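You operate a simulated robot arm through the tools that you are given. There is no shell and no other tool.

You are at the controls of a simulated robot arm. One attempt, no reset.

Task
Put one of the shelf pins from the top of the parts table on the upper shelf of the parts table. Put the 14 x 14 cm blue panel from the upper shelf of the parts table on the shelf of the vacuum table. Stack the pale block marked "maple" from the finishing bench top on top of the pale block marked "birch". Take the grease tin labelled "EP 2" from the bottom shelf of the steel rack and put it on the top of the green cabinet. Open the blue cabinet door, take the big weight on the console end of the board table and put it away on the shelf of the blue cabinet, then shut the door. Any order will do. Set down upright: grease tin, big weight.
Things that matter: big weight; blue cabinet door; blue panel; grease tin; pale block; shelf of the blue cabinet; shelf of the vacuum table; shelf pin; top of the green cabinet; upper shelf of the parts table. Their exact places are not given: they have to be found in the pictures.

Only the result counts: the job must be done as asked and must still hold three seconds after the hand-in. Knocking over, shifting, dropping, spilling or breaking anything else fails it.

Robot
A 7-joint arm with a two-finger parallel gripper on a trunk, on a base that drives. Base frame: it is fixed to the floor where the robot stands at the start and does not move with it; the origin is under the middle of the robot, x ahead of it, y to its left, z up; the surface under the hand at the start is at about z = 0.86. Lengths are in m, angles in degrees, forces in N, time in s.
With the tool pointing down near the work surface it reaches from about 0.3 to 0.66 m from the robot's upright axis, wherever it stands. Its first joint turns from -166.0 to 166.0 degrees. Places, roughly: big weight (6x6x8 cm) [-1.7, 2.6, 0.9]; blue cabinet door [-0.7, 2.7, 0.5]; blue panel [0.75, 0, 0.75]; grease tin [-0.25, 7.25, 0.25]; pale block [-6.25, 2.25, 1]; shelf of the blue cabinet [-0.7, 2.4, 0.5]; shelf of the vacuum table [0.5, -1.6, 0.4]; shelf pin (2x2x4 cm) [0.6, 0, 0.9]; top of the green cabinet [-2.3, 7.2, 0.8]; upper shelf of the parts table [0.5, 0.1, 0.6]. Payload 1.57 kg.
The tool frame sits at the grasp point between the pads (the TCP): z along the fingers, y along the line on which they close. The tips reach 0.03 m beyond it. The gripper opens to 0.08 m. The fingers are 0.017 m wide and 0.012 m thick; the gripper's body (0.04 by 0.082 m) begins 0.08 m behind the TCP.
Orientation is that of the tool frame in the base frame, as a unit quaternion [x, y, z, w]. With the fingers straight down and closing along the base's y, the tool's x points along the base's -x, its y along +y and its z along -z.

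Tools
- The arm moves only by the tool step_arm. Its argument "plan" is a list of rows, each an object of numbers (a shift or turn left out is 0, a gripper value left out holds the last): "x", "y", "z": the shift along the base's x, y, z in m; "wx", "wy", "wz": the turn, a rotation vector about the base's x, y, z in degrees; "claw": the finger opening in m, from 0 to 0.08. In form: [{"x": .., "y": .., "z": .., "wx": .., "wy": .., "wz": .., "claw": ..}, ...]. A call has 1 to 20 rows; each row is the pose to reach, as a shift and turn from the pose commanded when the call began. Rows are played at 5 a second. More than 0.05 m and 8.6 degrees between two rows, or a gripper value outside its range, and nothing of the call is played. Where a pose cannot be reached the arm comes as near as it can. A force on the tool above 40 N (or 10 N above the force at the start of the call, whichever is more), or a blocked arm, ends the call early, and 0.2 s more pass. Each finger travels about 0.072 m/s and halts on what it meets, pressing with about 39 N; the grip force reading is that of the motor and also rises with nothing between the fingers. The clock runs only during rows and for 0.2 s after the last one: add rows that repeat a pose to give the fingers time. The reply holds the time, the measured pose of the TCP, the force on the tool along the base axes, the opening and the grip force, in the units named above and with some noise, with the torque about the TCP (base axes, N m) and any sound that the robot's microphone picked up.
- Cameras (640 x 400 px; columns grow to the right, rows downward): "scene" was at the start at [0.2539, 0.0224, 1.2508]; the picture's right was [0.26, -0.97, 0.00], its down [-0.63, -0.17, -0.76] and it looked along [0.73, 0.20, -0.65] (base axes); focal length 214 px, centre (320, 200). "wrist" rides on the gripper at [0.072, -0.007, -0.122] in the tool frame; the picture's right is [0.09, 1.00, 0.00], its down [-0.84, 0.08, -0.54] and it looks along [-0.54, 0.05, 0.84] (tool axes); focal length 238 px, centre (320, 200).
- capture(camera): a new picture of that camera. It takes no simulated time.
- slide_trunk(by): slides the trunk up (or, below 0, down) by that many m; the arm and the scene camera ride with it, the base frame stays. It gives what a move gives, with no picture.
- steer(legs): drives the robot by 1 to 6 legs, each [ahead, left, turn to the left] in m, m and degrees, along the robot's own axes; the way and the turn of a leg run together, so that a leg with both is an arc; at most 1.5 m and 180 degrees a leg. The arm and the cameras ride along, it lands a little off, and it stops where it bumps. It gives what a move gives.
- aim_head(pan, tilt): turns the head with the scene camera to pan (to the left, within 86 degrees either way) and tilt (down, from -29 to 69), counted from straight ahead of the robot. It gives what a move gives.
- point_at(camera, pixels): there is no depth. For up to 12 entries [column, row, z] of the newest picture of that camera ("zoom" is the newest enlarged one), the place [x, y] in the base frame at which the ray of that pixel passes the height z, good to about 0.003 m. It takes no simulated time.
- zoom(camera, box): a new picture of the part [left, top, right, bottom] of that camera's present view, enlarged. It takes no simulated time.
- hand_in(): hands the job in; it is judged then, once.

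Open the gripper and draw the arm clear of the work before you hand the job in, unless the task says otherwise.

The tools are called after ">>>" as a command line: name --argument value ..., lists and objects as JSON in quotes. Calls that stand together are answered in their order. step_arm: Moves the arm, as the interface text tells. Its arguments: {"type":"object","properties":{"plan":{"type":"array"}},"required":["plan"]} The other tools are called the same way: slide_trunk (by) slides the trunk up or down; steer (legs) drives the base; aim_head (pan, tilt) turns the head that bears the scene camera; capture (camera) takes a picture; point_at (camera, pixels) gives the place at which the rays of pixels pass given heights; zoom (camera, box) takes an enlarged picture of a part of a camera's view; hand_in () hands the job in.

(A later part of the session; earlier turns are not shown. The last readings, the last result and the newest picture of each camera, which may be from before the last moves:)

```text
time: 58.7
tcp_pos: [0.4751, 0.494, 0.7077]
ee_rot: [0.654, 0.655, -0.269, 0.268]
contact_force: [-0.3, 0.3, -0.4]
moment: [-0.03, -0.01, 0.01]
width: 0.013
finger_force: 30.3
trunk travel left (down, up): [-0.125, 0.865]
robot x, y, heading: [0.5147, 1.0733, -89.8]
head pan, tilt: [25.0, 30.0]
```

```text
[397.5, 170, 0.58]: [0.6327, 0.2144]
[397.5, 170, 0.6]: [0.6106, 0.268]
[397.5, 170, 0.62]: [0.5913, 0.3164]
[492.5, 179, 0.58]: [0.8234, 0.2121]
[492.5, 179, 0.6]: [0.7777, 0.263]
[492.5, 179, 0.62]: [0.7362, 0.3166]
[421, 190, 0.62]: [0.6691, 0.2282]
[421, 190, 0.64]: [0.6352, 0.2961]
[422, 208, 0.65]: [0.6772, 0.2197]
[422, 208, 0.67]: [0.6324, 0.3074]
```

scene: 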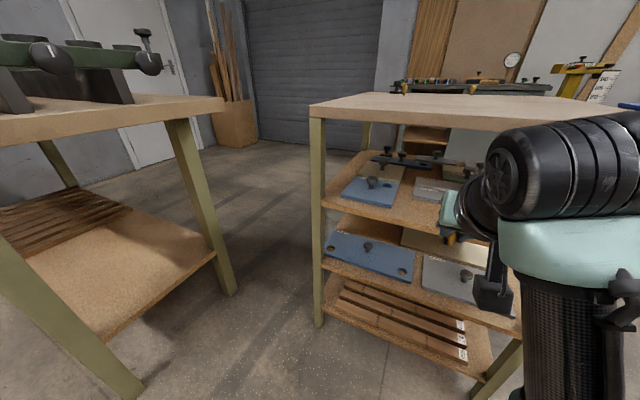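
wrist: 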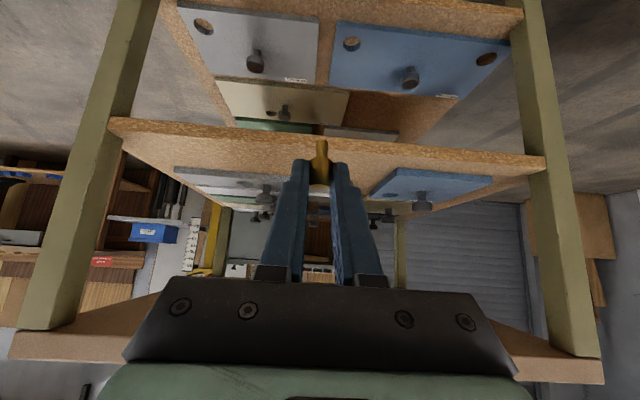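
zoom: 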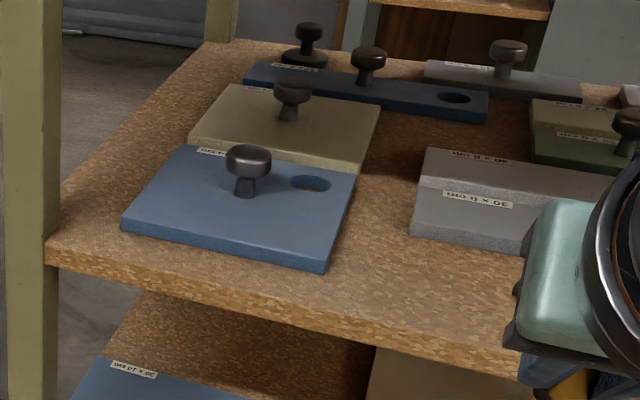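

Both cameras agree at z=0.62, so the shelf surface is at z≈0.62 and the panel spans x 0.591–0.73 with near edge y≈0.32. Now the shelf edge and grey panel positions at that height.

>>> point_at --camera "scene" --pixels '[[325, 200, 0.62], [440, 229.5, 0.62], [413, 199.5, 0.62], [439, 204, 0.62], [425, 215, 0.62], [357, 176.5, 0.632], [401, 184, 0.632]]'

>>> point_at --camera "wrist" --pixels '[[320, 145, 0.62], [520, 160, 0.62], [175, 168, 0.62], [290, 180, 0.62], [320, 141, 0.67]]'

```text
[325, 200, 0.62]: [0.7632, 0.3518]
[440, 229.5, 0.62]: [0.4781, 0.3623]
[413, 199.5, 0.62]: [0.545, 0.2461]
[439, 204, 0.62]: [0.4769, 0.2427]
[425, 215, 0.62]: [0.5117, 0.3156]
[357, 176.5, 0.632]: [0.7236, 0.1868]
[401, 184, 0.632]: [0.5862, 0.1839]
```

```text
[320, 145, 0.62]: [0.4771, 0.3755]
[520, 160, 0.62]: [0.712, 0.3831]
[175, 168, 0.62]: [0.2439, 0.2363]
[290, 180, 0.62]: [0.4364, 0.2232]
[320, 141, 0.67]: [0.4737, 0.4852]
```

Free strip on the shelf: y 0.245–0.36 for x<0.59. I bring the pin in to (0.42, 0.305) with its foot about 1.5 cm above the shelf.

>>> step_arm --plan '[{"x": -0.014, "y": -0.045, "z": -0.008}, {"x": -0.028, "y": -0.09, "z": -0.016}, {"x": -0.042, "y": -0.135, "z": -0.024}, {"x": -0.055, "y": -0.178, "z": -0.032}, {"x": -0.055, "y": -0.178, "z": -0.032}]'

>>> capture --camera "wrist"

>>> capture --camera "scene"

```text
time: 59.9
tcp_pos: [0.4213, 0.3165, 0.6774]
ee_rot: [0.653, 0.655, -0.27, 0.269]
contact_force: [0.5, -0.3, 0.3]
moment: [-0.03, -0.01, 0.02]
width: 0.013
finger_force: 30.2
trunk travel left (down, up): [-0.125, 0.865]
robot x, y, heading: [0.5136, 1.077, -89.6]
head pan, tilt: [25.0, 30.0]
```

```text
taken
```

wrist: 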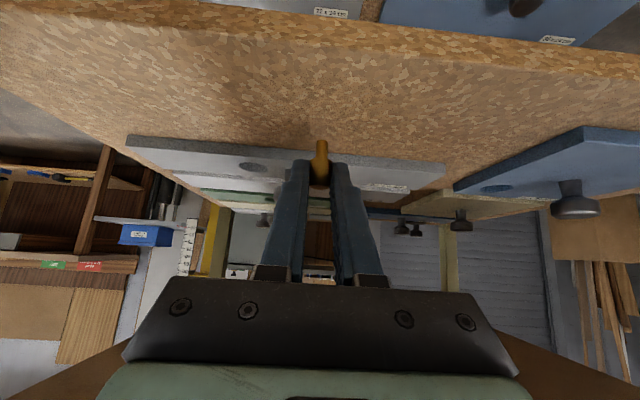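

```text
taken
```

scene: 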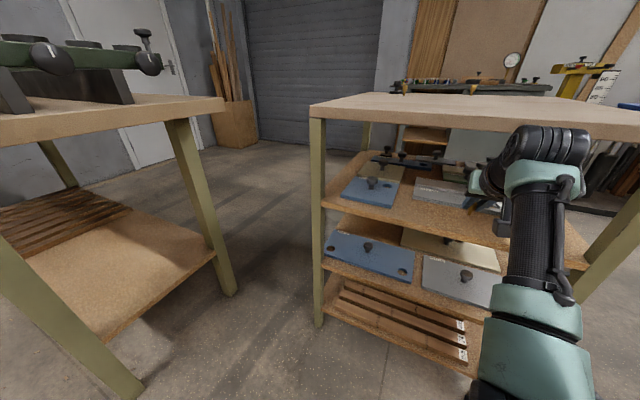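

The pin is in position over the free strip. I lower 13 mm, then feel for contact.

>>> step_arm --plan '[{"z": -0.007}, {"z": -0.013}, {"z": -0.013}]'

>>> zoom --camera "wrist" --box '[240, 100, 400, 200]'

```text
time: 60.7
tcp_pos: [0.4192, 0.3165, 0.6627]
ee_rot: [0.653, 0.654, -0.27, 0.268]
contact_force: [0.5, -0.1, -0.9]
moment: [-0.03, 0.01, -0.03]
width: 0.0131
finger_force: 29.5
trunk travel left (down, up): [-0.125, 0.865]
robot x, y, heading: [0.5125, 1.0757, -89.4]
head pan, tilt: [25.0, 30.0]
```

```text
4.00 times, centred on (320, 150) of wrist
```

zoom: 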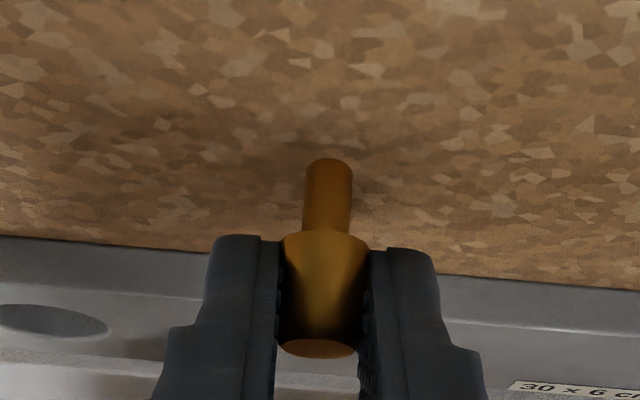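

No contact yet; I lower in 2 mm steps.

>>> step_arm --plan '[{"z": -0.002}, {"z": -0.002}]'

>>> step_arm --plan '[{"z": -0.002}, {"z": -0.002}]'

```text
time: 61.3
tcp_pos: [0.4204, 0.3152, 0.6608]
ee_rot: [0.654, 0.655, -0.269, 0.267]
contact_force: [1.2, -0.3, -1.1]
moment: [-0.01, -0.01, -0.02]
width: 0.0129
finger_force: 30.0
trunk travel left (down, up): [-0.125, 0.865]
robot x, y, heading: [0.514, 1.0746, -90.0]
head pan, tilt: [25.0, 30.0]
```

```text
time: 61.9
tcp_pos: [0.4208, 0.315, 0.6593]
ee_rot: [0.653, 0.655, -0.269, 0.269]
contact_force: [0.5, 0.3, 0.3]
moment: [0.0, 0.02, 0.01]
width: 0.0132
finger_force: 29.8
trunk travel left (down, up): [-0.125, 0.865]
robot x, y, heading: [0.5135, 1.0727, -90.0]
head pan, tilt: [25.0, 30.0]
```

>>> step_arm --plan '[{"z": -0.002}, {"z": -0.002}]'

>>> step_arm --plan '[{"z": -0.002}, {"z": -0.002}]'

>>> zoom --camera "wrist" --box '[240, 100, 400, 200]'

```text
time: 62.5
tcp_pos: [0.42, 0.3162, 0.6571]
ee_rot: [0.653, 0.655, -0.269, 0.269]
contact_force: [-0.6, -0.3, 1.2]
moment: [-0.01, -0.04, 0.01]
width: 0.013
finger_force: 29.5
trunk travel left (down, up): [-0.125, 0.865]
robot x, y, heading: [0.5152, 1.0725, -89.7]
head pan, tilt: [25.0, 30.0]
```

```text
time: 63.1
tcp_pos: [0.4196, 0.3147, 0.6562]
ee_rot: [0.651, 0.655, -0.271, 0.271]
contact_force: [-1.7, -0.8, 7.9]
moment: [-0.13, 0.03, -0.05]
width: 0.0132
finger_force: 30.1
trunk travel left (down, up): [-0.125, 0.865]
robot x, y, heading: [0.5145, 1.0719, -89.8]
head pan, tilt: [25.0, 30.0]
```

```text
4.00 times, centred on (320, 150) of wrist
```

zoom: 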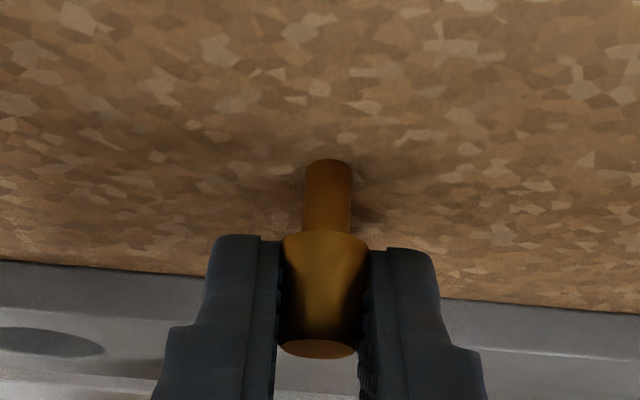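

Contact at 8 N: the pin's foot rests on the shelf (z≈0.618). I ease up 1 mm, open the fingers slowly and look.

>>> step_arm --plan '[{"z": 0.001}, {"z": 0.001, "claw": 0.02}, {"z": 0.001, "claw": 0.03}, {"z": 0.001, "claw": 0.045}, {"z": 0.001, "claw": 0.06}, {"z": 0.001, "claw": 0.06}]'

>>> capture --camera "wrist"

```text
time: 64.5
tcp_pos: [0.4197, 0.3157, 0.6556]
ee_rot: [0.653, 0.655, -0.27, 0.269]
contact_force: [-0.5, -0.3, -0.2]
moment: [0.01, 0.0, 0.02]
width: 0.0598
finger_force: 0.1
trunk travel left (down, up): [-0.125, 0.865]
robot x, y, heading: [0.5141, 1.0755, -89.7]
head pan, tilt: [25.0, 30.0]
```

```text
taken
```

wrist: 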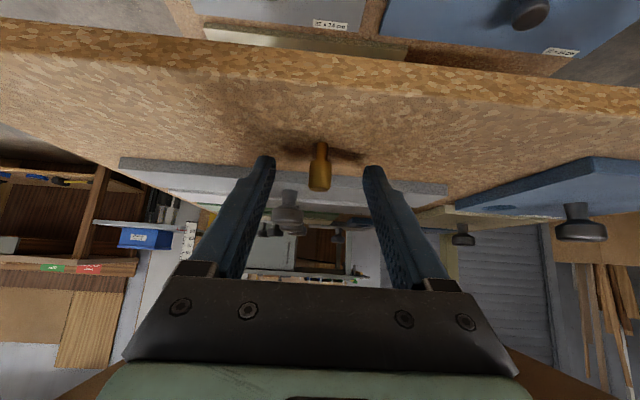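

The pin stands free on the shelf. I draw back along +y until the hand is out of the shelf.

>>> step_arm --plan '[{"y": 0.02, "z": 0.004}, {"y": 0.06, "z": 0.01}, {"y": 0.105, "z": 0.02}, {"y": 0.15, "z": 0.03}, {"y": 0.185, "z": 0.03, "claw": 0.08}, {"y": 0.185, "z": 0.03, "claw": 0.08}]'

>>> capture --camera "wrist"

>>> zoom --camera "scene" --box '[310, 140, 520, 270]'

```text
time: 65.9
tcp_pos: [0.4215, 0.5031, 0.6831]
ee_rot: [0.653, 0.655, -0.269, 0.268]
contact_force: [-0.6, 0.2, -0.4]
moment: [0.02, -0.01, 0.02]
width: 0.0801
finger_force: 0.0
trunk travel left (down, up): [-0.125, 0.865]
robot x, y, heading: [0.5165, 1.0708, -89.9]
head pan, tilt: [25.0, 30.0]
```

```text
taken
```

wrist: 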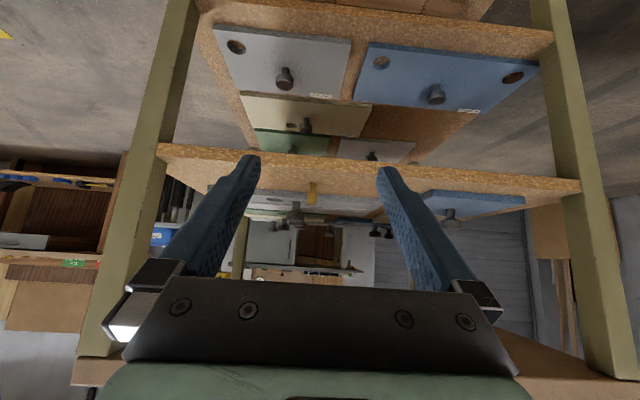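

```text
3.05 times, centred on (415, 205) of scene
```

zoom: 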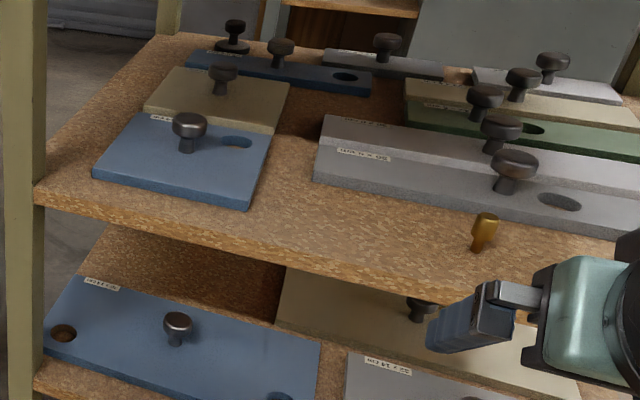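

The pin stands on the shelf at (485,230 in zoom). Next the blue panel: I measure its knob's stem foot (371.4,188.2) and head centre (372,179.8).

>>> capture --camera "scene"

>>> point_at --camera "scene" --pixels '[[371.4, 188.2, 0.628], [371.4, 188.2, 0.632], [372, 179.8, 0.65], [372, 179.8, 0.655], [372, 179.8, 0.66]]'

>>> zoom --camera "wrist" --box '[400, 170, 540, 240]'

>>> zoom --camera "scene" --box '[335, 165, 407, 210]'

```text
taken
```

scene: 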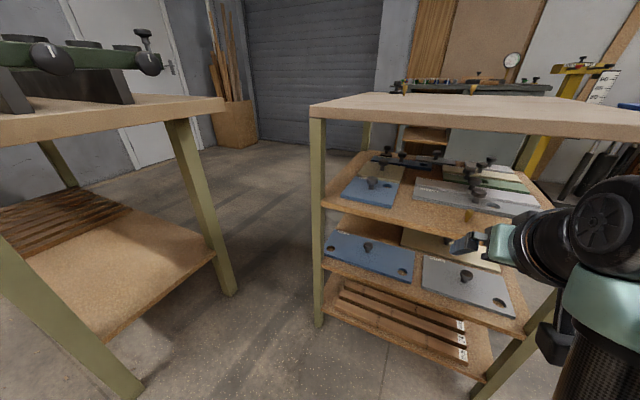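

```text
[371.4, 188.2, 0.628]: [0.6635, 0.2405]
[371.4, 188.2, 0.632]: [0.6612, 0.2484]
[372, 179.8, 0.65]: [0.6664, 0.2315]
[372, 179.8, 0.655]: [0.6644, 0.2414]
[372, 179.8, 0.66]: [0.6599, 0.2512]
```

```text
4.57 times, centred on (470, 205) of wrist
```

zoom: 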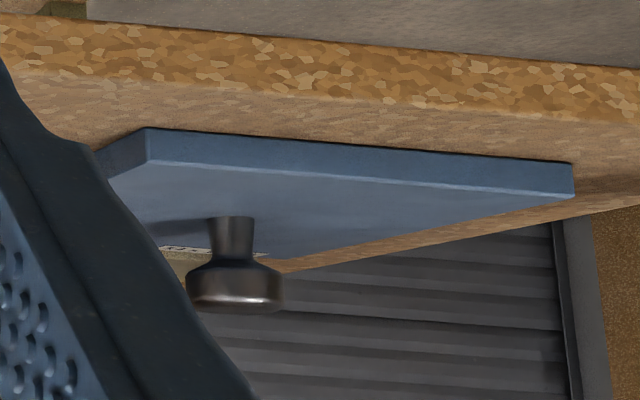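

```text
8.89 times, centred on (371, 188) of scene
```

zoom: 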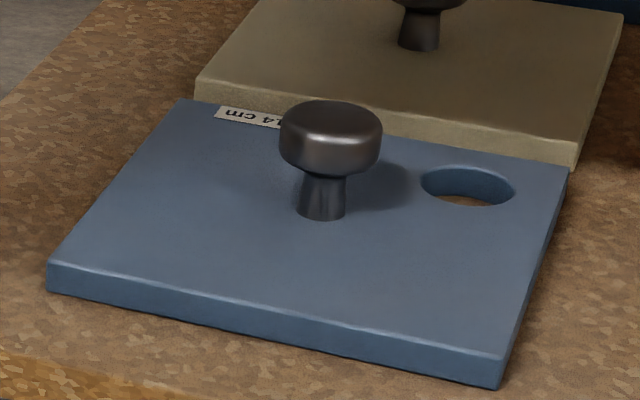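

The knob sits at about (0.661, 0.249), head z≈0.644–0.66. I first move the hand sideways in front of the panel and tilt it to 30° below horizontal.

>>> step_arm --plan '[{"x": 0.04, "wx": -3}, {"x": 0.08, "wx": -6}, {"x": 0.12, "wx": -9}, {"x": 0.16, "wx": -12}, {"x": 0.2, "wx": -15}, {"x": 0.24, "wx": -15}, {"x": 0.24, "wx": -15}]'

>>> steer --legs '[[0.12, 0, 0]]'

>>> capture --camera "wrist"

>>> capture --camera "scene"

```text
time: 67.5
tcp_pos: [0.6607, 0.5001, 0.6856]
ee_rot: [0.613, 0.614, -0.353, 0.351]
contact_force: [-0.5, 0.4, -1.2]
moment: [-0.02, 0.03, -0.02]
width: 0.0802
finger_force: 0.0
trunk travel left (down, up): [-0.125, 0.865]
robot x, y, heading: [0.5152, 1.0744, -89.4]
head pan, tilt: [25.0, 30.0]
```

```text
time: 68.8
tcp_pos: [0.6616, 0.3807, 0.6854]
ee_rot: [0.612, 0.614, -0.353, 0.352]
contact_force: [0.1, 0.5, -0.1]
moment: [0.02, 0.01, -0.01]
width: 0.0805
finger_force: 0.0
trunk travel left (down, up): [-0.125, 0.865]
robot x, y, heading: [0.5151, 0.957, -89.7]
head pan, tilt: [25.0, 30.0]
```

```text
taken
```

wrist: 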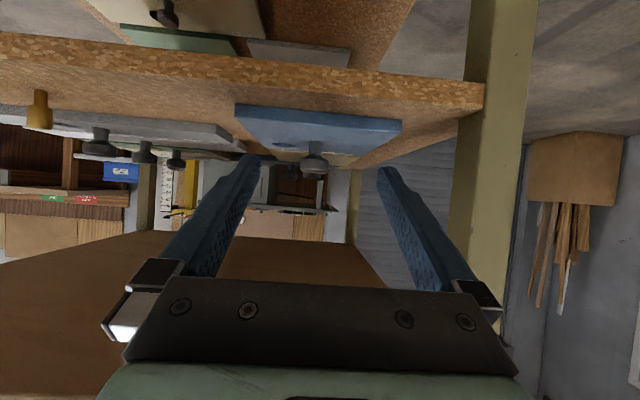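

```text
taken
```

scene: 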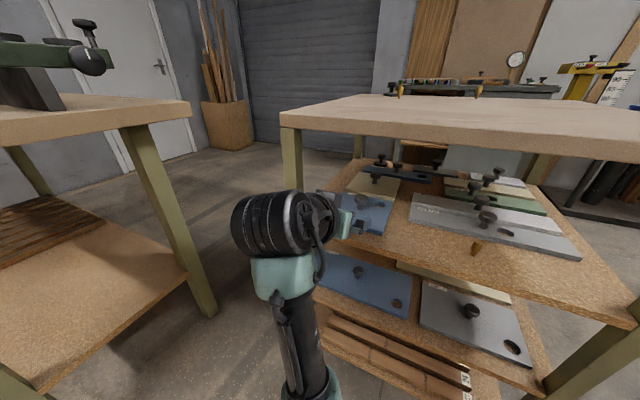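

In the wrist view the knob (314,160) lies nearly on the finger midline (318). I measure it, then go in.

>>> zoom --camera "wrist" --box '[230, 90, 410, 190]'

>>> point_at --camera "wrist" --pixels '[[314, 163, 0.65], [314, 163, 0.655], [314, 147, 0.63], [314, 147, 0.635], [235, 105, 0.618], [402, 120, 0.618]]'

```text
3.56 times, centred on (320, 140) of wrist
```

zoom: 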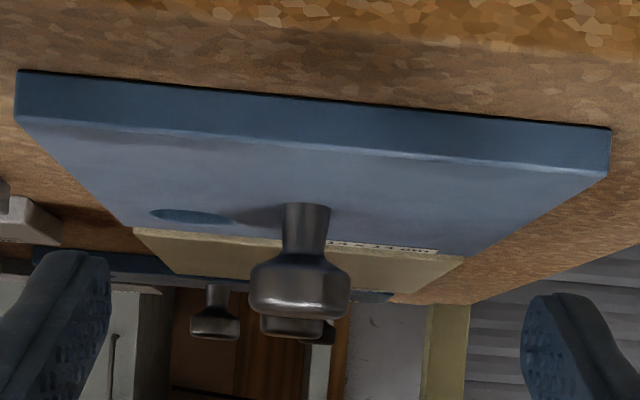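

```text
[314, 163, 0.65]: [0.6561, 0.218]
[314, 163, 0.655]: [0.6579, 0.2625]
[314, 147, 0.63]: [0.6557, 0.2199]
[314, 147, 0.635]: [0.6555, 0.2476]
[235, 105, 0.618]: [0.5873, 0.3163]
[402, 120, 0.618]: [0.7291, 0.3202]
```

Knob centre x≈0.657, y≈0.249, head about z 0.649–0.666. I move the TCP to (0.657, 0.259, 0.664) and look before closing.

>>> step_arm --plan '[{"x": -0.0045, "y": -0.035, "z": -0.008}, {"x": -0.0045, "y": -0.075, "z": -0.016}, {"x": -0.0045, "y": -0.105, "z": -0.0215}, {"x": -0.0045, "y": -0.1215, "z": -0.0215}, {"x": -0.0045, "y": -0.1215, "z": -0.0215}]'

>>> capture --camera "wrist"

>>> zoom --camera "scene" --box '[260, 140, 460, 265]'

```text
time: 70.0
tcp_pos: [0.6569, 0.2596, 0.6635]
ee_rot: [0.612, 0.615, -0.352, 0.352]
contact_force: [0.5, 0.6, -0.7]
moment: [0.02, -0.01, -0.01]
width: 0.0799
finger_force: 0.1
trunk travel left (down, up): [-0.125, 0.865]
robot x, y, heading: [0.5162, 0.9538, -89.7]
head pan, tilt: [25.0, 30.0]
```

```text
taken
```

wrist: 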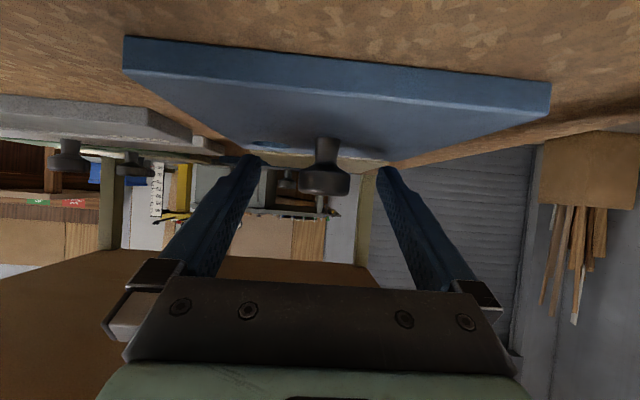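

```text
3.20 times, centred on (360, 202) of scene
```

zoom: 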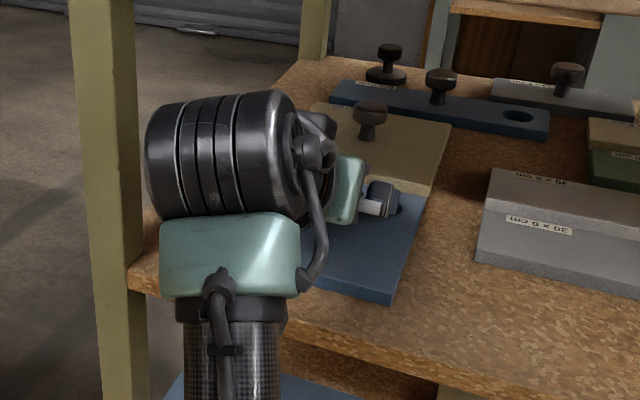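

The knob head (324,180) lies between TCP row 192 and tip row 170, centred. I close the fingers.

>>> step_arm --plan '[{"claw": 0.06}, {"claw": 0.045}, {"claw": 0.03}, {"claw": 0.02}, {"claw": 0.02}, {"claw": 0.02}]'

>>> capture --camera "wrist"

```text
time: 71.4
tcp_pos: [0.6567, 0.2611, 0.6638]
ee_rot: [0.613, 0.614, -0.353, 0.352]
contact_force: [2.4, 0.2, 0.9]
moment: [-0.05, -0.02, 0.01]
width: 0.0307
finger_force: 38.9
trunk travel left (down, up): [-0.125, 0.865]
robot x, y, heading: [0.5131, 0.9556, -89.5]
head pan, tilt: [25.0, 30.0]
```

```text
taken
```

wrist: 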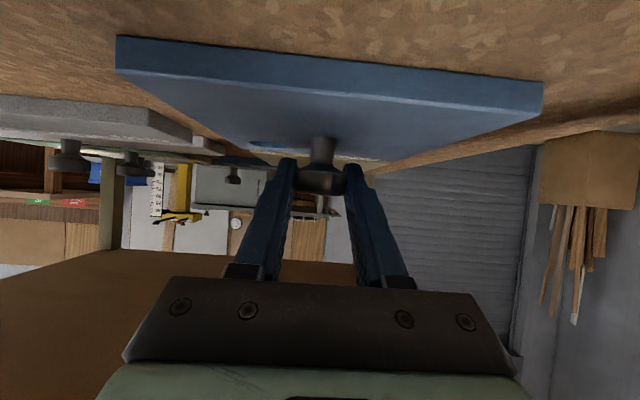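

The knob is held (30.7 mm, 39 N). I lift 2.5 cm and check.

>>> step_arm --plan '[{"z": 0.008}, {"z": 0.016}, {"z": 0.025}, {"z": 0.025}]'

>>> capture --camera "wrist"

>>> capture --camera "scene"

```text
time: 72.4
tcp_pos: [0.657, 0.2607, 0.6877]
ee_rot: [0.613, 0.614, -0.353, 0.351]
contact_force: [-0.3, -0.5, -1.3]
moment: [0.02, -0.01, -0.02]
width: 0.0307
finger_force: 38.7
trunk travel left (down, up): [-0.125, 0.865]
robot x, y, heading: [0.5131, 0.9584, -90.0]
head pan, tilt: [25.0, 30.0]
```

```text
taken
```

wrist: 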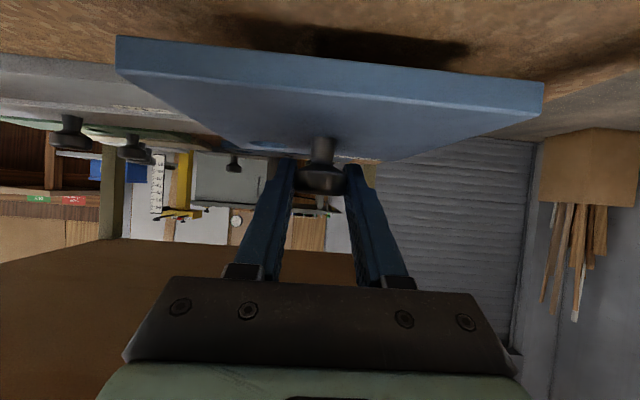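

```text
taken
```

scene: 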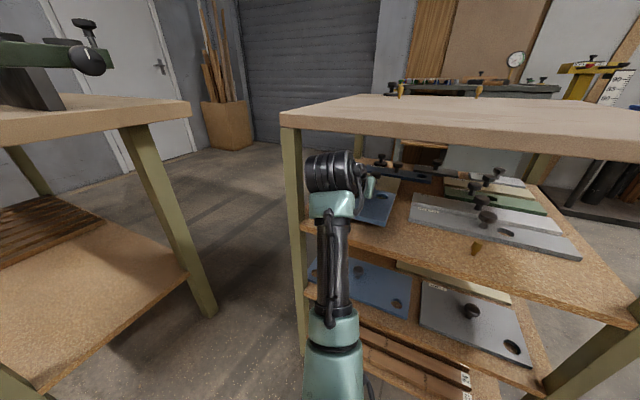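

The panel is up and level. I shift it 2 cm away from the table leg, then back the robot straight out.

>>> step_arm --plan '[{"x": -0.01, "y": 0.02}, {"x": -0.02, "y": 0.05}, {"x": -0.02, "y": 0.08}, {"x": -0.02, "y": 0.08}]'

>>> steer --legs '[[-0.35, 0, 0]]'

>>> capture --camera "wrist"

>>> capture --camera "scene"

```text
time: 73.4
tcp_pos: [0.6366, 0.3418, 0.6894]
ee_rot: [0.612, 0.614, -0.353, 0.352]
contact_force: [-0.1, 0.3, -1.6]
moment: [0.02, 0.0, 0.0]
width: 0.0307
finger_force: 39.1
trunk travel left (down, up): [-0.125, 0.865]
robot x, y, heading: [0.5154, 0.958, -89.5]
head pan, tilt: [25.0, 30.0]
```

```text
time: 75.7
tcp_pos: [0.636, 0.6953, 0.689]
ee_rot: [0.612, 0.615, -0.353, 0.352]
contact_force: [-0.1, -0.3, -1.9]
moment: [0.03, -0.05, -0.02]
width: 0.0306
finger_force: 38.7
trunk travel left (down, up): [-0.125, 0.865]
robot x, y, heading: [0.5137, 1.3089, -89.7]
head pan, tilt: [25.0, 30.0]
```

```text
taken
```

wrist: 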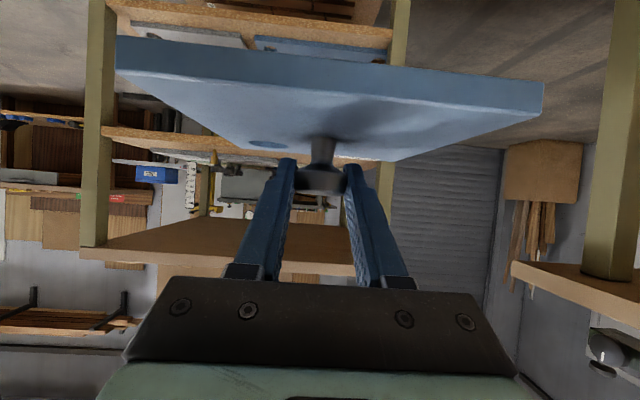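

```text
taken
```

scene: 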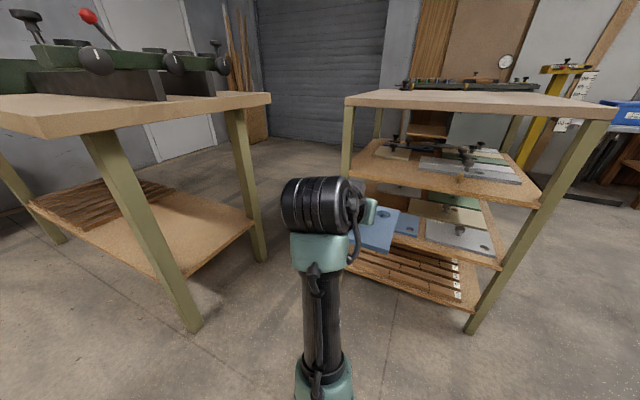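

The panel hangs level. I drive to the robot's right (−x) and then forward along the table's front side toward the vacuum table.

>>> steer --legs '[[0, -1.25, 0], [1.0, 0, 0]]'

>>> aim_head --pan 30 --tilt 20

>>> capture --camera "scene"

```text
time: 86.9
tcp_pos: [-0.6287, -0.3177, 0.6899]
ee_rot: [0.611, 0.616, -0.351, 0.352]
contact_force: [0.1, 0.2, -2.8]
moment: [0.01, 0.04, 0.01]
width: 0.0307
finger_force: 39.2
trunk travel left (down, up): [-0.125, 0.865]
robot x, y, heading: [-0.7533, 0.2978, -89.2]
head pan, tilt: [25.0, 30.0]
```

```text
time: 87.6
tcp_pos: [-0.6295, -0.3171, 0.6895]
ee_rot: [0.61, 0.616, -0.351, 0.352]
contact_force: [0.4, 0.1, -2.9]
moment: [0.0, 0.04, 0.03]
width: 0.0308
finger_force: 39.0
trunk travel left (down, up): [-0.125, 0.865]
robot x, y, heading: [-0.757, 0.2954, -89.5]
head pan, tilt: [30.0, 20.0]
```

```text
taken
```

scene: 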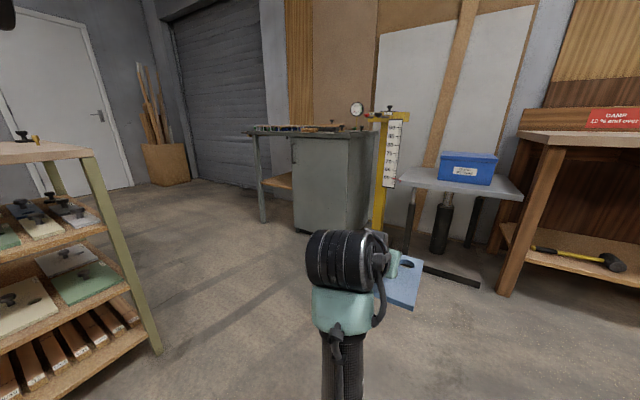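

The vacuum table shows ahead: leg at (263,222), grey cabinet bottom (297,230)–(350,235), shelf at (278,181). I measure these.

>>> point_at --camera "scene" --pixels '[[263, 222, 0.0], [297, 230, 0.0], [350, 235, 0.0], [376, 213, 0.0], [242, 133, 0.86], [347, 138, 0.86], [264, 181, 0.4], [292, 187, 0.4], [380, 232, 0.0], [404, 258, 0.0], [478, 286, 0.0], [507, 295, 0.0]]'

>>> zoom --camera "scene" --box '[230, 110, 410, 240]'

```text
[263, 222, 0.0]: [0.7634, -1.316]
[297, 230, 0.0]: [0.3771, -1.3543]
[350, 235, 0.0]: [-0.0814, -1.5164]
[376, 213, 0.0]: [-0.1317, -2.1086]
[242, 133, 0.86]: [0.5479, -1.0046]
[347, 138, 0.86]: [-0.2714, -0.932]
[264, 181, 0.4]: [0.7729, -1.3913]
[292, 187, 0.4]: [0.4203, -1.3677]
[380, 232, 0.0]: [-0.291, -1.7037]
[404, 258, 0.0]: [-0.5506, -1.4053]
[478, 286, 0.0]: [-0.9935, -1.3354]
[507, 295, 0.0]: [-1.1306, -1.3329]
```

```text
3.08 times, centred on (320, 175) of scene
```

zoom: 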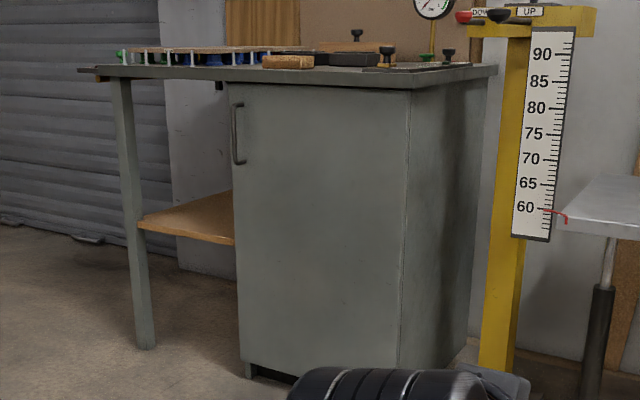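

The vacuum table's front is at y≈−1.32 to −1.35, its shelf bay between x≈0.38 and 0.76 at z≈0.4. I pull the arm in 15 cm before driving between the two tables.

>>> step_arm --plan '[{"y": 0.04}, {"y": 0.08}, {"y": 0.12}, {"y": 0.15}, {"y": 0.15}]'

>>> capture --camera "wrist"

```text
time: 88.8
tcp_pos: [-0.6312, -0.1665, 0.6907]
ee_rot: [0.61, 0.616, -0.351, 0.353]
contact_force: [0.0, 0.3, -1.5]
moment: [-0.01, -0.01, -0.01]
width: 0.0309
finger_force: 39.7
trunk travel left (down, up): [-0.125, 0.865]
robot x, y, heading: [-0.7546, 0.2969, -89.4]
head pan, tilt: [30.0, 20.0]
```

```text
taken
```

wrist: 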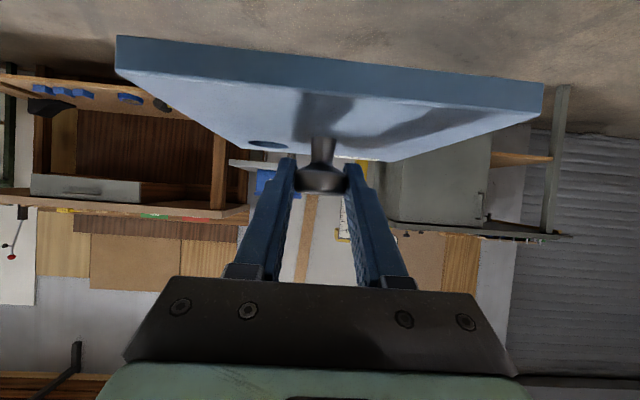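

The panel has not moved in the grip. I drive forward 0.87 m, then left 1.2 m to stand before the shelf bay.

>>> steer --legs '[[0.87, 0, 0], [0, 1.2, 0]]'

>>> aim_head --pan 25 --tilt 30

>>> capture --camera "scene"

>>> capture --camera "wrist"

```text
time: 99.0
tcp_pos: [0.5869, -0.9962, 0.6898]
ee_rot: [0.605, 0.621, -0.349, 0.356]
contact_force: [0.6, 0.4, -1.0]
moment: [-0.02, -0.01, -0.02]
width: 0.0305
finger_force: 38.9
trunk travel left (down, up): [-0.125, 0.865]
robot x, y, heading: [0.4544, -0.5375, -88.6]
head pan, tilt: [30.0, 20.0]
```

```text
time: 99.8
tcp_pos: [0.5868, -0.9966, 0.6888]
ee_rot: [0.606, 0.62, -0.349, 0.356]
contact_force: [0.2, 0.3, -2.0]
moment: [0.0, -0.02, -0.01]
width: 0.0308
finger_force: 39.3
trunk travel left (down, up): [-0.125, 0.865]
robot x, y, heading: [0.457, -0.537, -88.6]
head pan, tilt: [25.0, 30.0]
```

```text
taken
```

scene: 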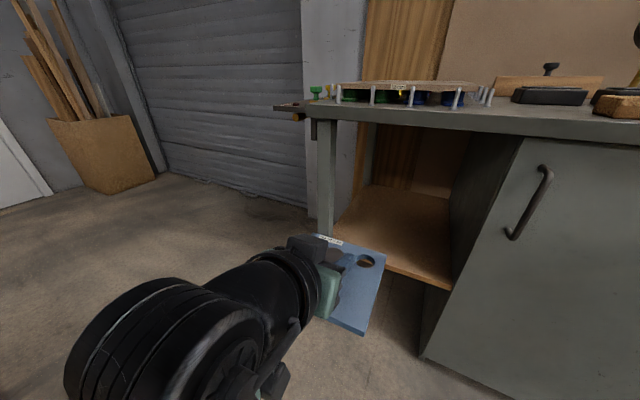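

```text
taken
```

wrist: 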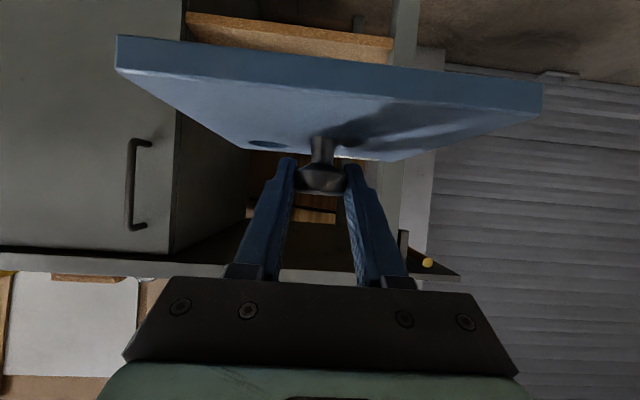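

The shelf bay is seen at (400,230) between the leg (327,170) and the cabinet side. I zoom to measure the shelf's front edge in both views.

>>> zoom --camera "scene" --box '[300, 170, 480, 300]'

>>> zoom --camera "wrist" --box '[160, 0, 480, 200]'

```text
3.08 times, centred on (390, 235) of scene
```

zoom: 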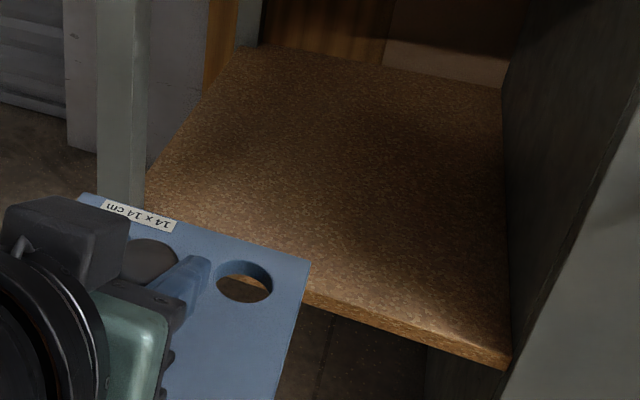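

```text
2.00 times, centred on (320, 100) of wrist
```

zoom: 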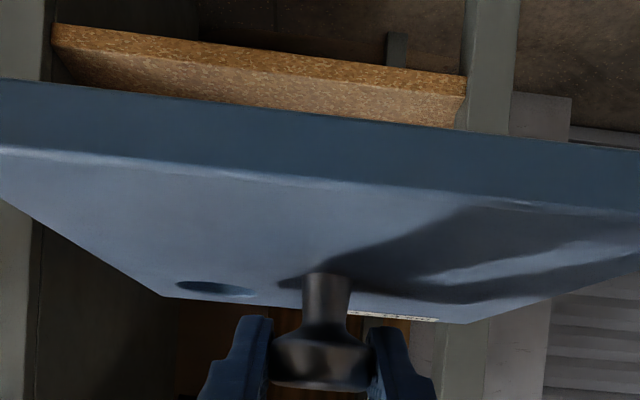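

The shelf is empty. I cross rays for its front top corner at the cabinet: scene (451,285.3), wrist (187.5,24), and at the leg: wrist (393,48).

>>> point_at --camera "scene" --pixels '[[451, 285.3, 0.38], [451, 285.3, 0.4], [451, 285.3, 0.42], [451, 285.3, 0.44], [315, 190, 0.4], [366, 186, 0.4], [448, 198, 0.4]]'

>>> point_at --camera "wrist" --pixels '[[187.5, 24, 0.38], [187.5, 24, 0.4], [187.5, 24, 0.42], [187.5, 24, 0.44], [393, 48, 0.4], [393, 48, 0.42]]'

```text
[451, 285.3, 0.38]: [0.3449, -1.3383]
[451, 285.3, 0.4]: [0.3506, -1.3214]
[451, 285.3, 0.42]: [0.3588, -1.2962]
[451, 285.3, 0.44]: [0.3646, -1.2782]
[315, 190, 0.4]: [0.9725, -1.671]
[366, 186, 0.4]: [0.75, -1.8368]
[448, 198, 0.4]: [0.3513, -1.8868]
```

```text
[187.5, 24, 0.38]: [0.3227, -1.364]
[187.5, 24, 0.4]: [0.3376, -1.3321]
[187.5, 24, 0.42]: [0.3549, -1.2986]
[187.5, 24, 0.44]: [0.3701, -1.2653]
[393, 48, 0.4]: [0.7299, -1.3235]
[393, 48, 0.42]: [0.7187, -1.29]
```

Shelf surface at z≈0.425, front edge y≈−1.295, bay x 0.355–0.715. I lower the trunk 0.12, then drive forward 0.22.

>>> slide_trunk --by -0.12

>>> steer --legs '[[0.2, 0, 0]]'

>>> step_arm --plan '[{"x": -0.015, "y": -0.02, "z": -0.01}, {"x": -0.03, "y": -0.03, "z": -0.03}, {"x": -0.045, "y": -0.04, "z": -0.05}, {"x": -0.045, "y": -0.04, "z": -0.05}]'

>>> capture --camera "scene"

>>> capture --camera "wrist"

```text
time: 101.3
tcp_pos: [0.5869, -0.9968, 0.5694]
ee_rot: [0.606, 0.621, -0.349, 0.355]
contact_force: [0.0, 0.1, -2.2]
moment: [-0.03, 0.03, -0.01]
width: 0.0309
finger_force: 39.1
trunk travel left (down, up): [-0.005, 0.985]
robot x, y, heading: [0.4522, -0.5377, -88.4]
head pan, tilt: [25.0, 30.0]
```

```text
time: 102.9
tcp_pos: [0.5915, -1.1972, 0.5689]
ee_rot: [0.607, 0.62, -0.349, 0.354]
contact_force: [0.3, -0.3, -1.8]
moment: [-0.02, 0.02, -0.01]
width: 0.0308
finger_force: 39.7
trunk travel left (down, up): [-0.005, 0.985]
robot x, y, heading: [0.4645, -0.7355, -88.6]
head pan, tilt: [25.0, 30.0]
```

```text
time: 103.9
tcp_pos: [0.5469, -1.2382, 0.5193]
ee_rot: [0.606, 0.62, -0.35, 0.355]
contact_force: [-0.1, 0.1, -1.3]
moment: [0.01, 0.01, 0.03]
width: 0.0309
finger_force: 38.7
trunk travel left (down, up): [-0.005, 0.985]
robot x, y, heading: [0.4621, -0.7356, -88.3]
head pan, tilt: [25.0, 30.0]
```

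```text
taken
```

scene: 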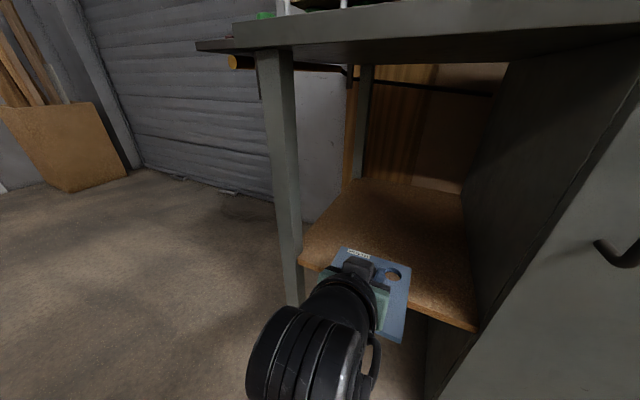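

```text
taken
```

wrist: 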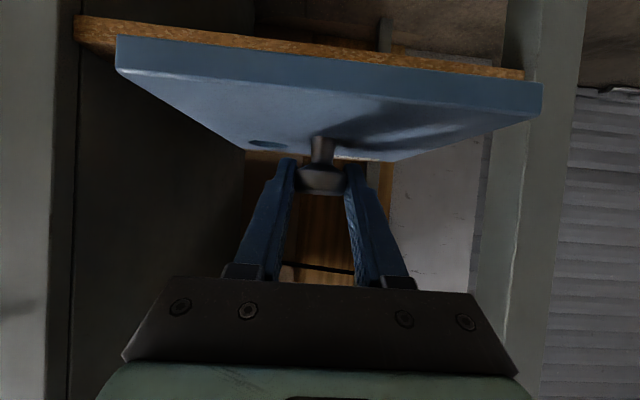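

The panel is in front of and above the shelf (bottom z≈0.474). I push in 17 cm and lower to about 1 cm above the shelf.

>>> step_arm --plan '[{"y": -0.045}, {"y": -0.09}, {"y": -0.135}, {"y": -0.172}, {"y": -0.172, "z": -0.02}, {"y": -0.172, "z": -0.036}, {"y": -0.172, "z": -0.036}]'

>>> capture --camera "scene"

>>> capture --camera "wrist"

```text
time: 105.5
tcp_pos: [0.5465, -1.41, 0.4832]
ee_rot: [0.607, 0.619, -0.349, 0.354]
contact_force: [-0.9, 0.0, -1.6]
moment: [-0.03, 0.0, 0.0]
width: 0.0306
finger_force: 39.3
trunk travel left (down, up): [-0.005, 0.985]
robot x, y, heading: [0.4638, -0.7358, -88.6]
head pan, tilt: [25.0, 30.0]
```

```text
taken
```

scene: 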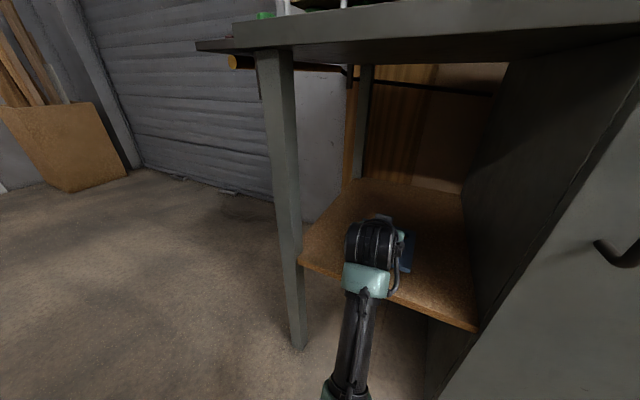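

```text
taken
```

wrist: 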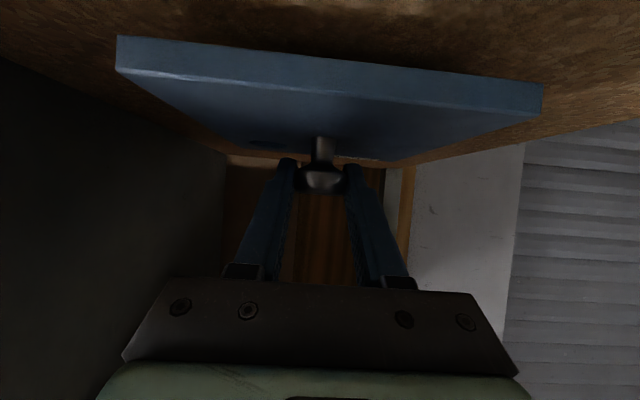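

The panel is over the shelf; I lower in small steps feeling for contact (expected at TCP z≈0.471).

>>> step_arm --plan '[{"z": -0.004}, {"z": -0.008}, {"z": -0.008}]'

>>> step_arm --plan '[{"z": -0.003}, {"z": -0.003}]'

>>> step_arm --plan '[{"z": -0.002}, {"z": -0.002}]'

```text
time: 106.3
tcp_pos: [0.5467, -1.4094, 0.4771]
ee_rot: [0.606, 0.62, -0.35, 0.355]
contact_force: [0.6, -0.6, -2.3]
moment: [0.03, 0.0, 0.0]
width: 0.0309
finger_force: 38.9
trunk travel left (down, up): [-0.005, 0.985]
robot x, y, heading: [0.4628, -0.7382, -88.9]
head pan, tilt: [25.0, 30.0]
```

```text
time: 106.9
tcp_pos: [0.5476, -1.4099, 0.4721]
ee_rot: [0.607, 0.619, -0.35, 0.355]
contact_force: [-0.6, -0.4, -1.3]
moment: [0.04, 0.03, 0.0]
width: 0.0309
finger_force: 39.0
trunk travel left (down, up): [-0.005, 0.985]
robot x, y, heading: [0.4614, -0.7344, -88.6]
head pan, tilt: [25.0, 30.0]
```

```text
time: 107.5
tcp_pos: [0.5454, -1.408, 0.4702]
ee_rot: [0.607, 0.62, -0.349, 0.354]
contact_force: [0.1, -0.5, -2.1]
moment: [0.02, 0.01, 0.0]
width: 0.031
finger_force: 39.1
trunk travel left (down, up): [-0.005, 0.985]
robot x, y, heading: [0.4603, -0.7357, -88.3]
head pan, tilt: [25.0, 30.0]
```

>>> step_arm --plan '[{"z": -0.002}, {"z": -0.002}]'

>>> step_arm --plan '[{"z": -0.002}, {"z": -0.002}]'

>>> step_arm --plan '[{"z": -0.002}, {"z": -0.002}]'

```text
time: 108.1
tcp_pos: [0.5468, -1.409, 0.4683]
ee_rot: [0.606, 0.621, -0.349, 0.354]
contact_force: [0.0, 0.5, -2.3]
moment: [0.03, 0.01, -0.01]
width: 0.0309
finger_force: 38.8
trunk travel left (down, up): [-0.005, 0.985]
robot x, y, heading: [0.4592, -0.7342, -88.8]
head pan, tilt: [25.0, 30.0]
```

```text
time: 108.7
tcp_pos: [0.5452, -1.4089, 0.4667]
ee_rot: [0.607, 0.62, -0.35, 0.355]
contact_force: [-0.5, -0.5, -1.2]
moment: [-0.01, -0.03, -0.02]
width: 0.0309
finger_force: 39.0
trunk travel left (down, up): [-0.005, 0.985]
robot x, y, heading: [0.463, -0.7338, -88.6]
head pan, tilt: [25.0, 30.0]
```

```text
time: 109.3
tcp_pos: [0.5468, -1.4089, 0.4648]
ee_rot: [0.608, 0.619, -0.35, 0.354]
contact_force: [0.2, -0.6, -2.2]
moment: [0.02, 0.02, -0.01]
width: 0.0307
finger_force: 39.4
trunk travel left (down, up): [-0.005, 0.985]
robot x, y, heading: [0.4623, -0.7371, -88.7]
head pan, tilt: [25.0, 30.0]
```

>>> capture --camera "wrist"

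>>> step_arm --plan '[{"z": -0.002}, {"z": -0.002}]'

>>> step_arm --plan '[{"z": -0.002}, {"z": -0.002}]'

>>> step_arm --plan '[{"z": -0.002}, {"z": -0.002}]'

```text
taken
```

wrist: 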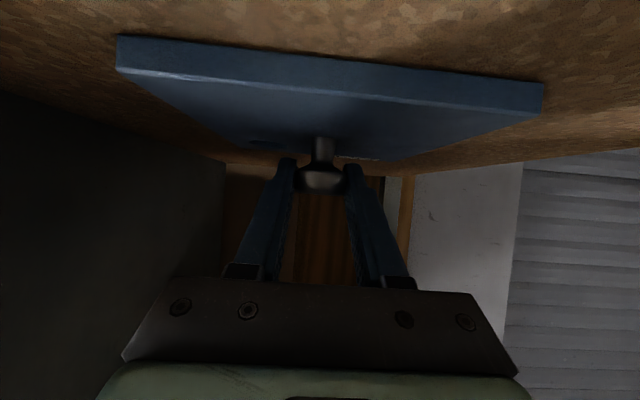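

```text
time: 109.9
tcp_pos: [0.5457, -1.4091, 0.464]
ee_rot: [0.605, 0.62, -0.35, 0.356]
contact_force: [0.3, -0.9, 1.3]
moment: [0.2, 0.21, 0.08]
width: 0.0309
finger_force: 39.1
trunk travel left (down, up): [-0.005, 0.985]
robot x, y, heading: [0.4614, -0.7404, -88.8]
head pan, tilt: [25.0, 30.0]
```

```text
time: 110.5
tcp_pos: [0.547, -1.4107, 0.4652]
ee_rot: [0.606, 0.618, -0.351, 0.357]
contact_force: [0.6, -0.8, 9.8]
moment: [0.72, 0.12, 0.01]
width: 0.0308
finger_force: 39.0
trunk travel left (down, up): [-0.005, 0.985]
robot x, y, heading: [0.4629, -0.7349, -88.5]
head pan, tilt: [25.0, 30.0]
```

```text
time: 111.1
tcp_pos: [0.5454, -1.4095, 0.4627]
ee_rot: [0.605, 0.619, -0.351, 0.359]
contact_force: [1.8, -7.8, 16.9]
moment: [0.26, -0.03, 0.0]
width: 0.0309
finger_force: 39.3
trunk travel left (down, up): [-0.005, 0.985]
robot x, y, heading: [0.4594, -0.7339, -88.7]
head pan, tilt: [25.0, 30.0]
```

Contact: 17 N at TCP z≈0.463, the panel lies on the shelf. I ease up 3 mm, open the fingers and look.

>>> step_arm --plan '[{"z": 0.003}, {"z": 0.003}, {"z": 0.003, "claw": 0.045}, {"z": 0.003, "claw": 0.06}, {"z": 0.003, "claw": 0.08}, {"z": 0.003, "claw": 0.08}, {"z": 0.003, "claw": 0.08}]'

>>> capture --camera "wrist"

```text
time: 112.7
tcp_pos: [0.5464, -1.4096, 0.462]
ee_rot: [0.606, 0.62, -0.349, 0.356]
contact_force: [0.4, -0.1, -0.1]
moment: [-0.02, -0.03, -0.01]
width: 0.0802
finger_force: 0.1
trunk travel left (down, up): [-0.005, 0.985]
robot x, y, heading: [0.4633, -0.7398, -88.7]
head pan, tilt: [25.0, 30.0]
```

```text
taken
```

wrist: 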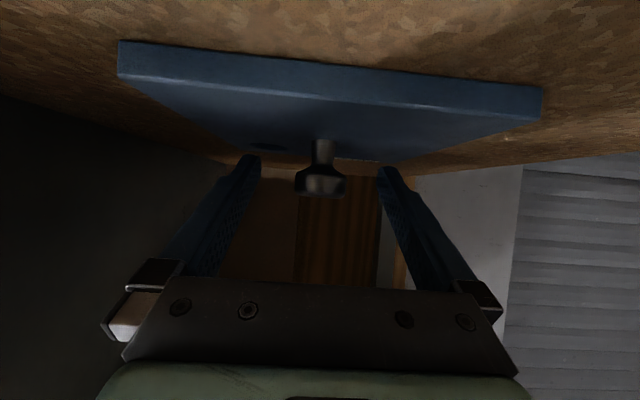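

Fingers are open at 0.080 m and the panel lies flat on the shelf. I draw the hand straight out along +y.

>>> step_arm --plan '[{"y": 0.03, "z": 0.012}, {"y": 0.07, "z": 0.025}, {"y": 0.115, "z": 0.035}, {"y": 0.16, "z": 0.05}, {"y": 0.205, "z": 0.06}, {"y": 0.24, "z": 0.07}, {"y": 0.24, "z": 0.07}]'

>>> capture --camera "wrist"

>>> capture --camera "scene"

```text
time: 114.3
tcp_pos: [0.5608, -1.1976, 0.5352]
ee_rot: [0.607, 0.62, -0.349, 0.354]
contact_force: [-0.4, 0.4, -0.1]
moment: [-0.03, 0.04, 0.04]
width: 0.08
finger_force: 0.0
out of reach, approached as far as the arm can: row 6, 7
trunk travel left (down, up): [-0.005, 0.985]
robot x, y, heading: [0.4588, -0.7334, -88.3]
head pan, tilt: [25.0, 30.0]
```

```text
taken
```

wrist: 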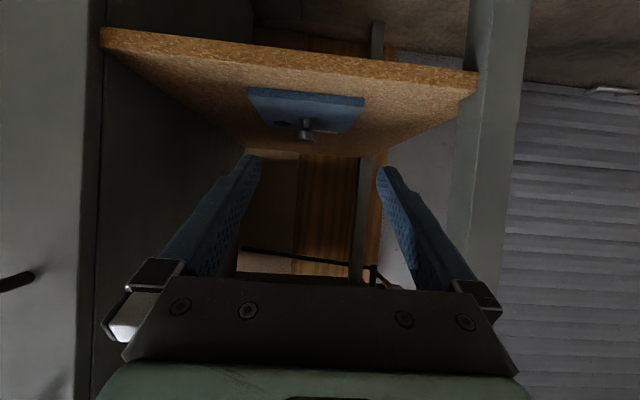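

```text
taken
```

scene: 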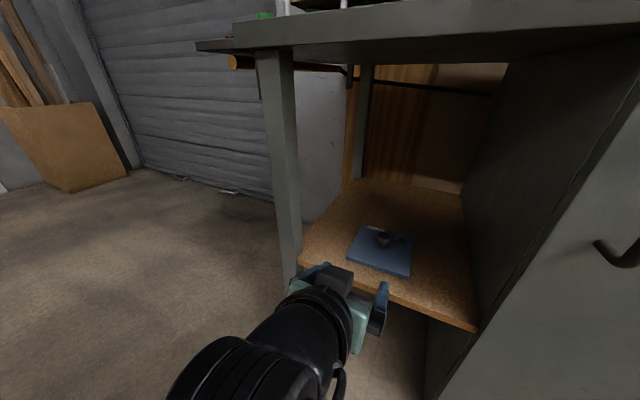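

The blue panel lies on the vacuum table shelf. I back away, drive out to the −x side and raise the trunk for a look toward the board table and the blue cabinet.

>>> steer --legs '[[-0.2, 0, 0], [0, -1.3, 0], [-0.5, 0, 0]]'

>>> slide_trunk --by 0.45

```text
time: 124.6
tcp_pos: [-0.7711, -0.5264, 0.5357]
ee_rot: [0.608, 0.619, -0.35, 0.354]
contact_force: [0.3, 0.4, -0.7]
moment: [0.04, -0.03, -0.01]
width: 0.0799
finger_force: 0.1
trunk travel left (down, up): [-0.005, 0.985]
robot x, y, heading: [-0.8699, -0.0616, -88.9]
head pan, tilt: [25.0, 30.0]
```

```text
refused: 0.45 is not a number from -0.4 to 0.4
```

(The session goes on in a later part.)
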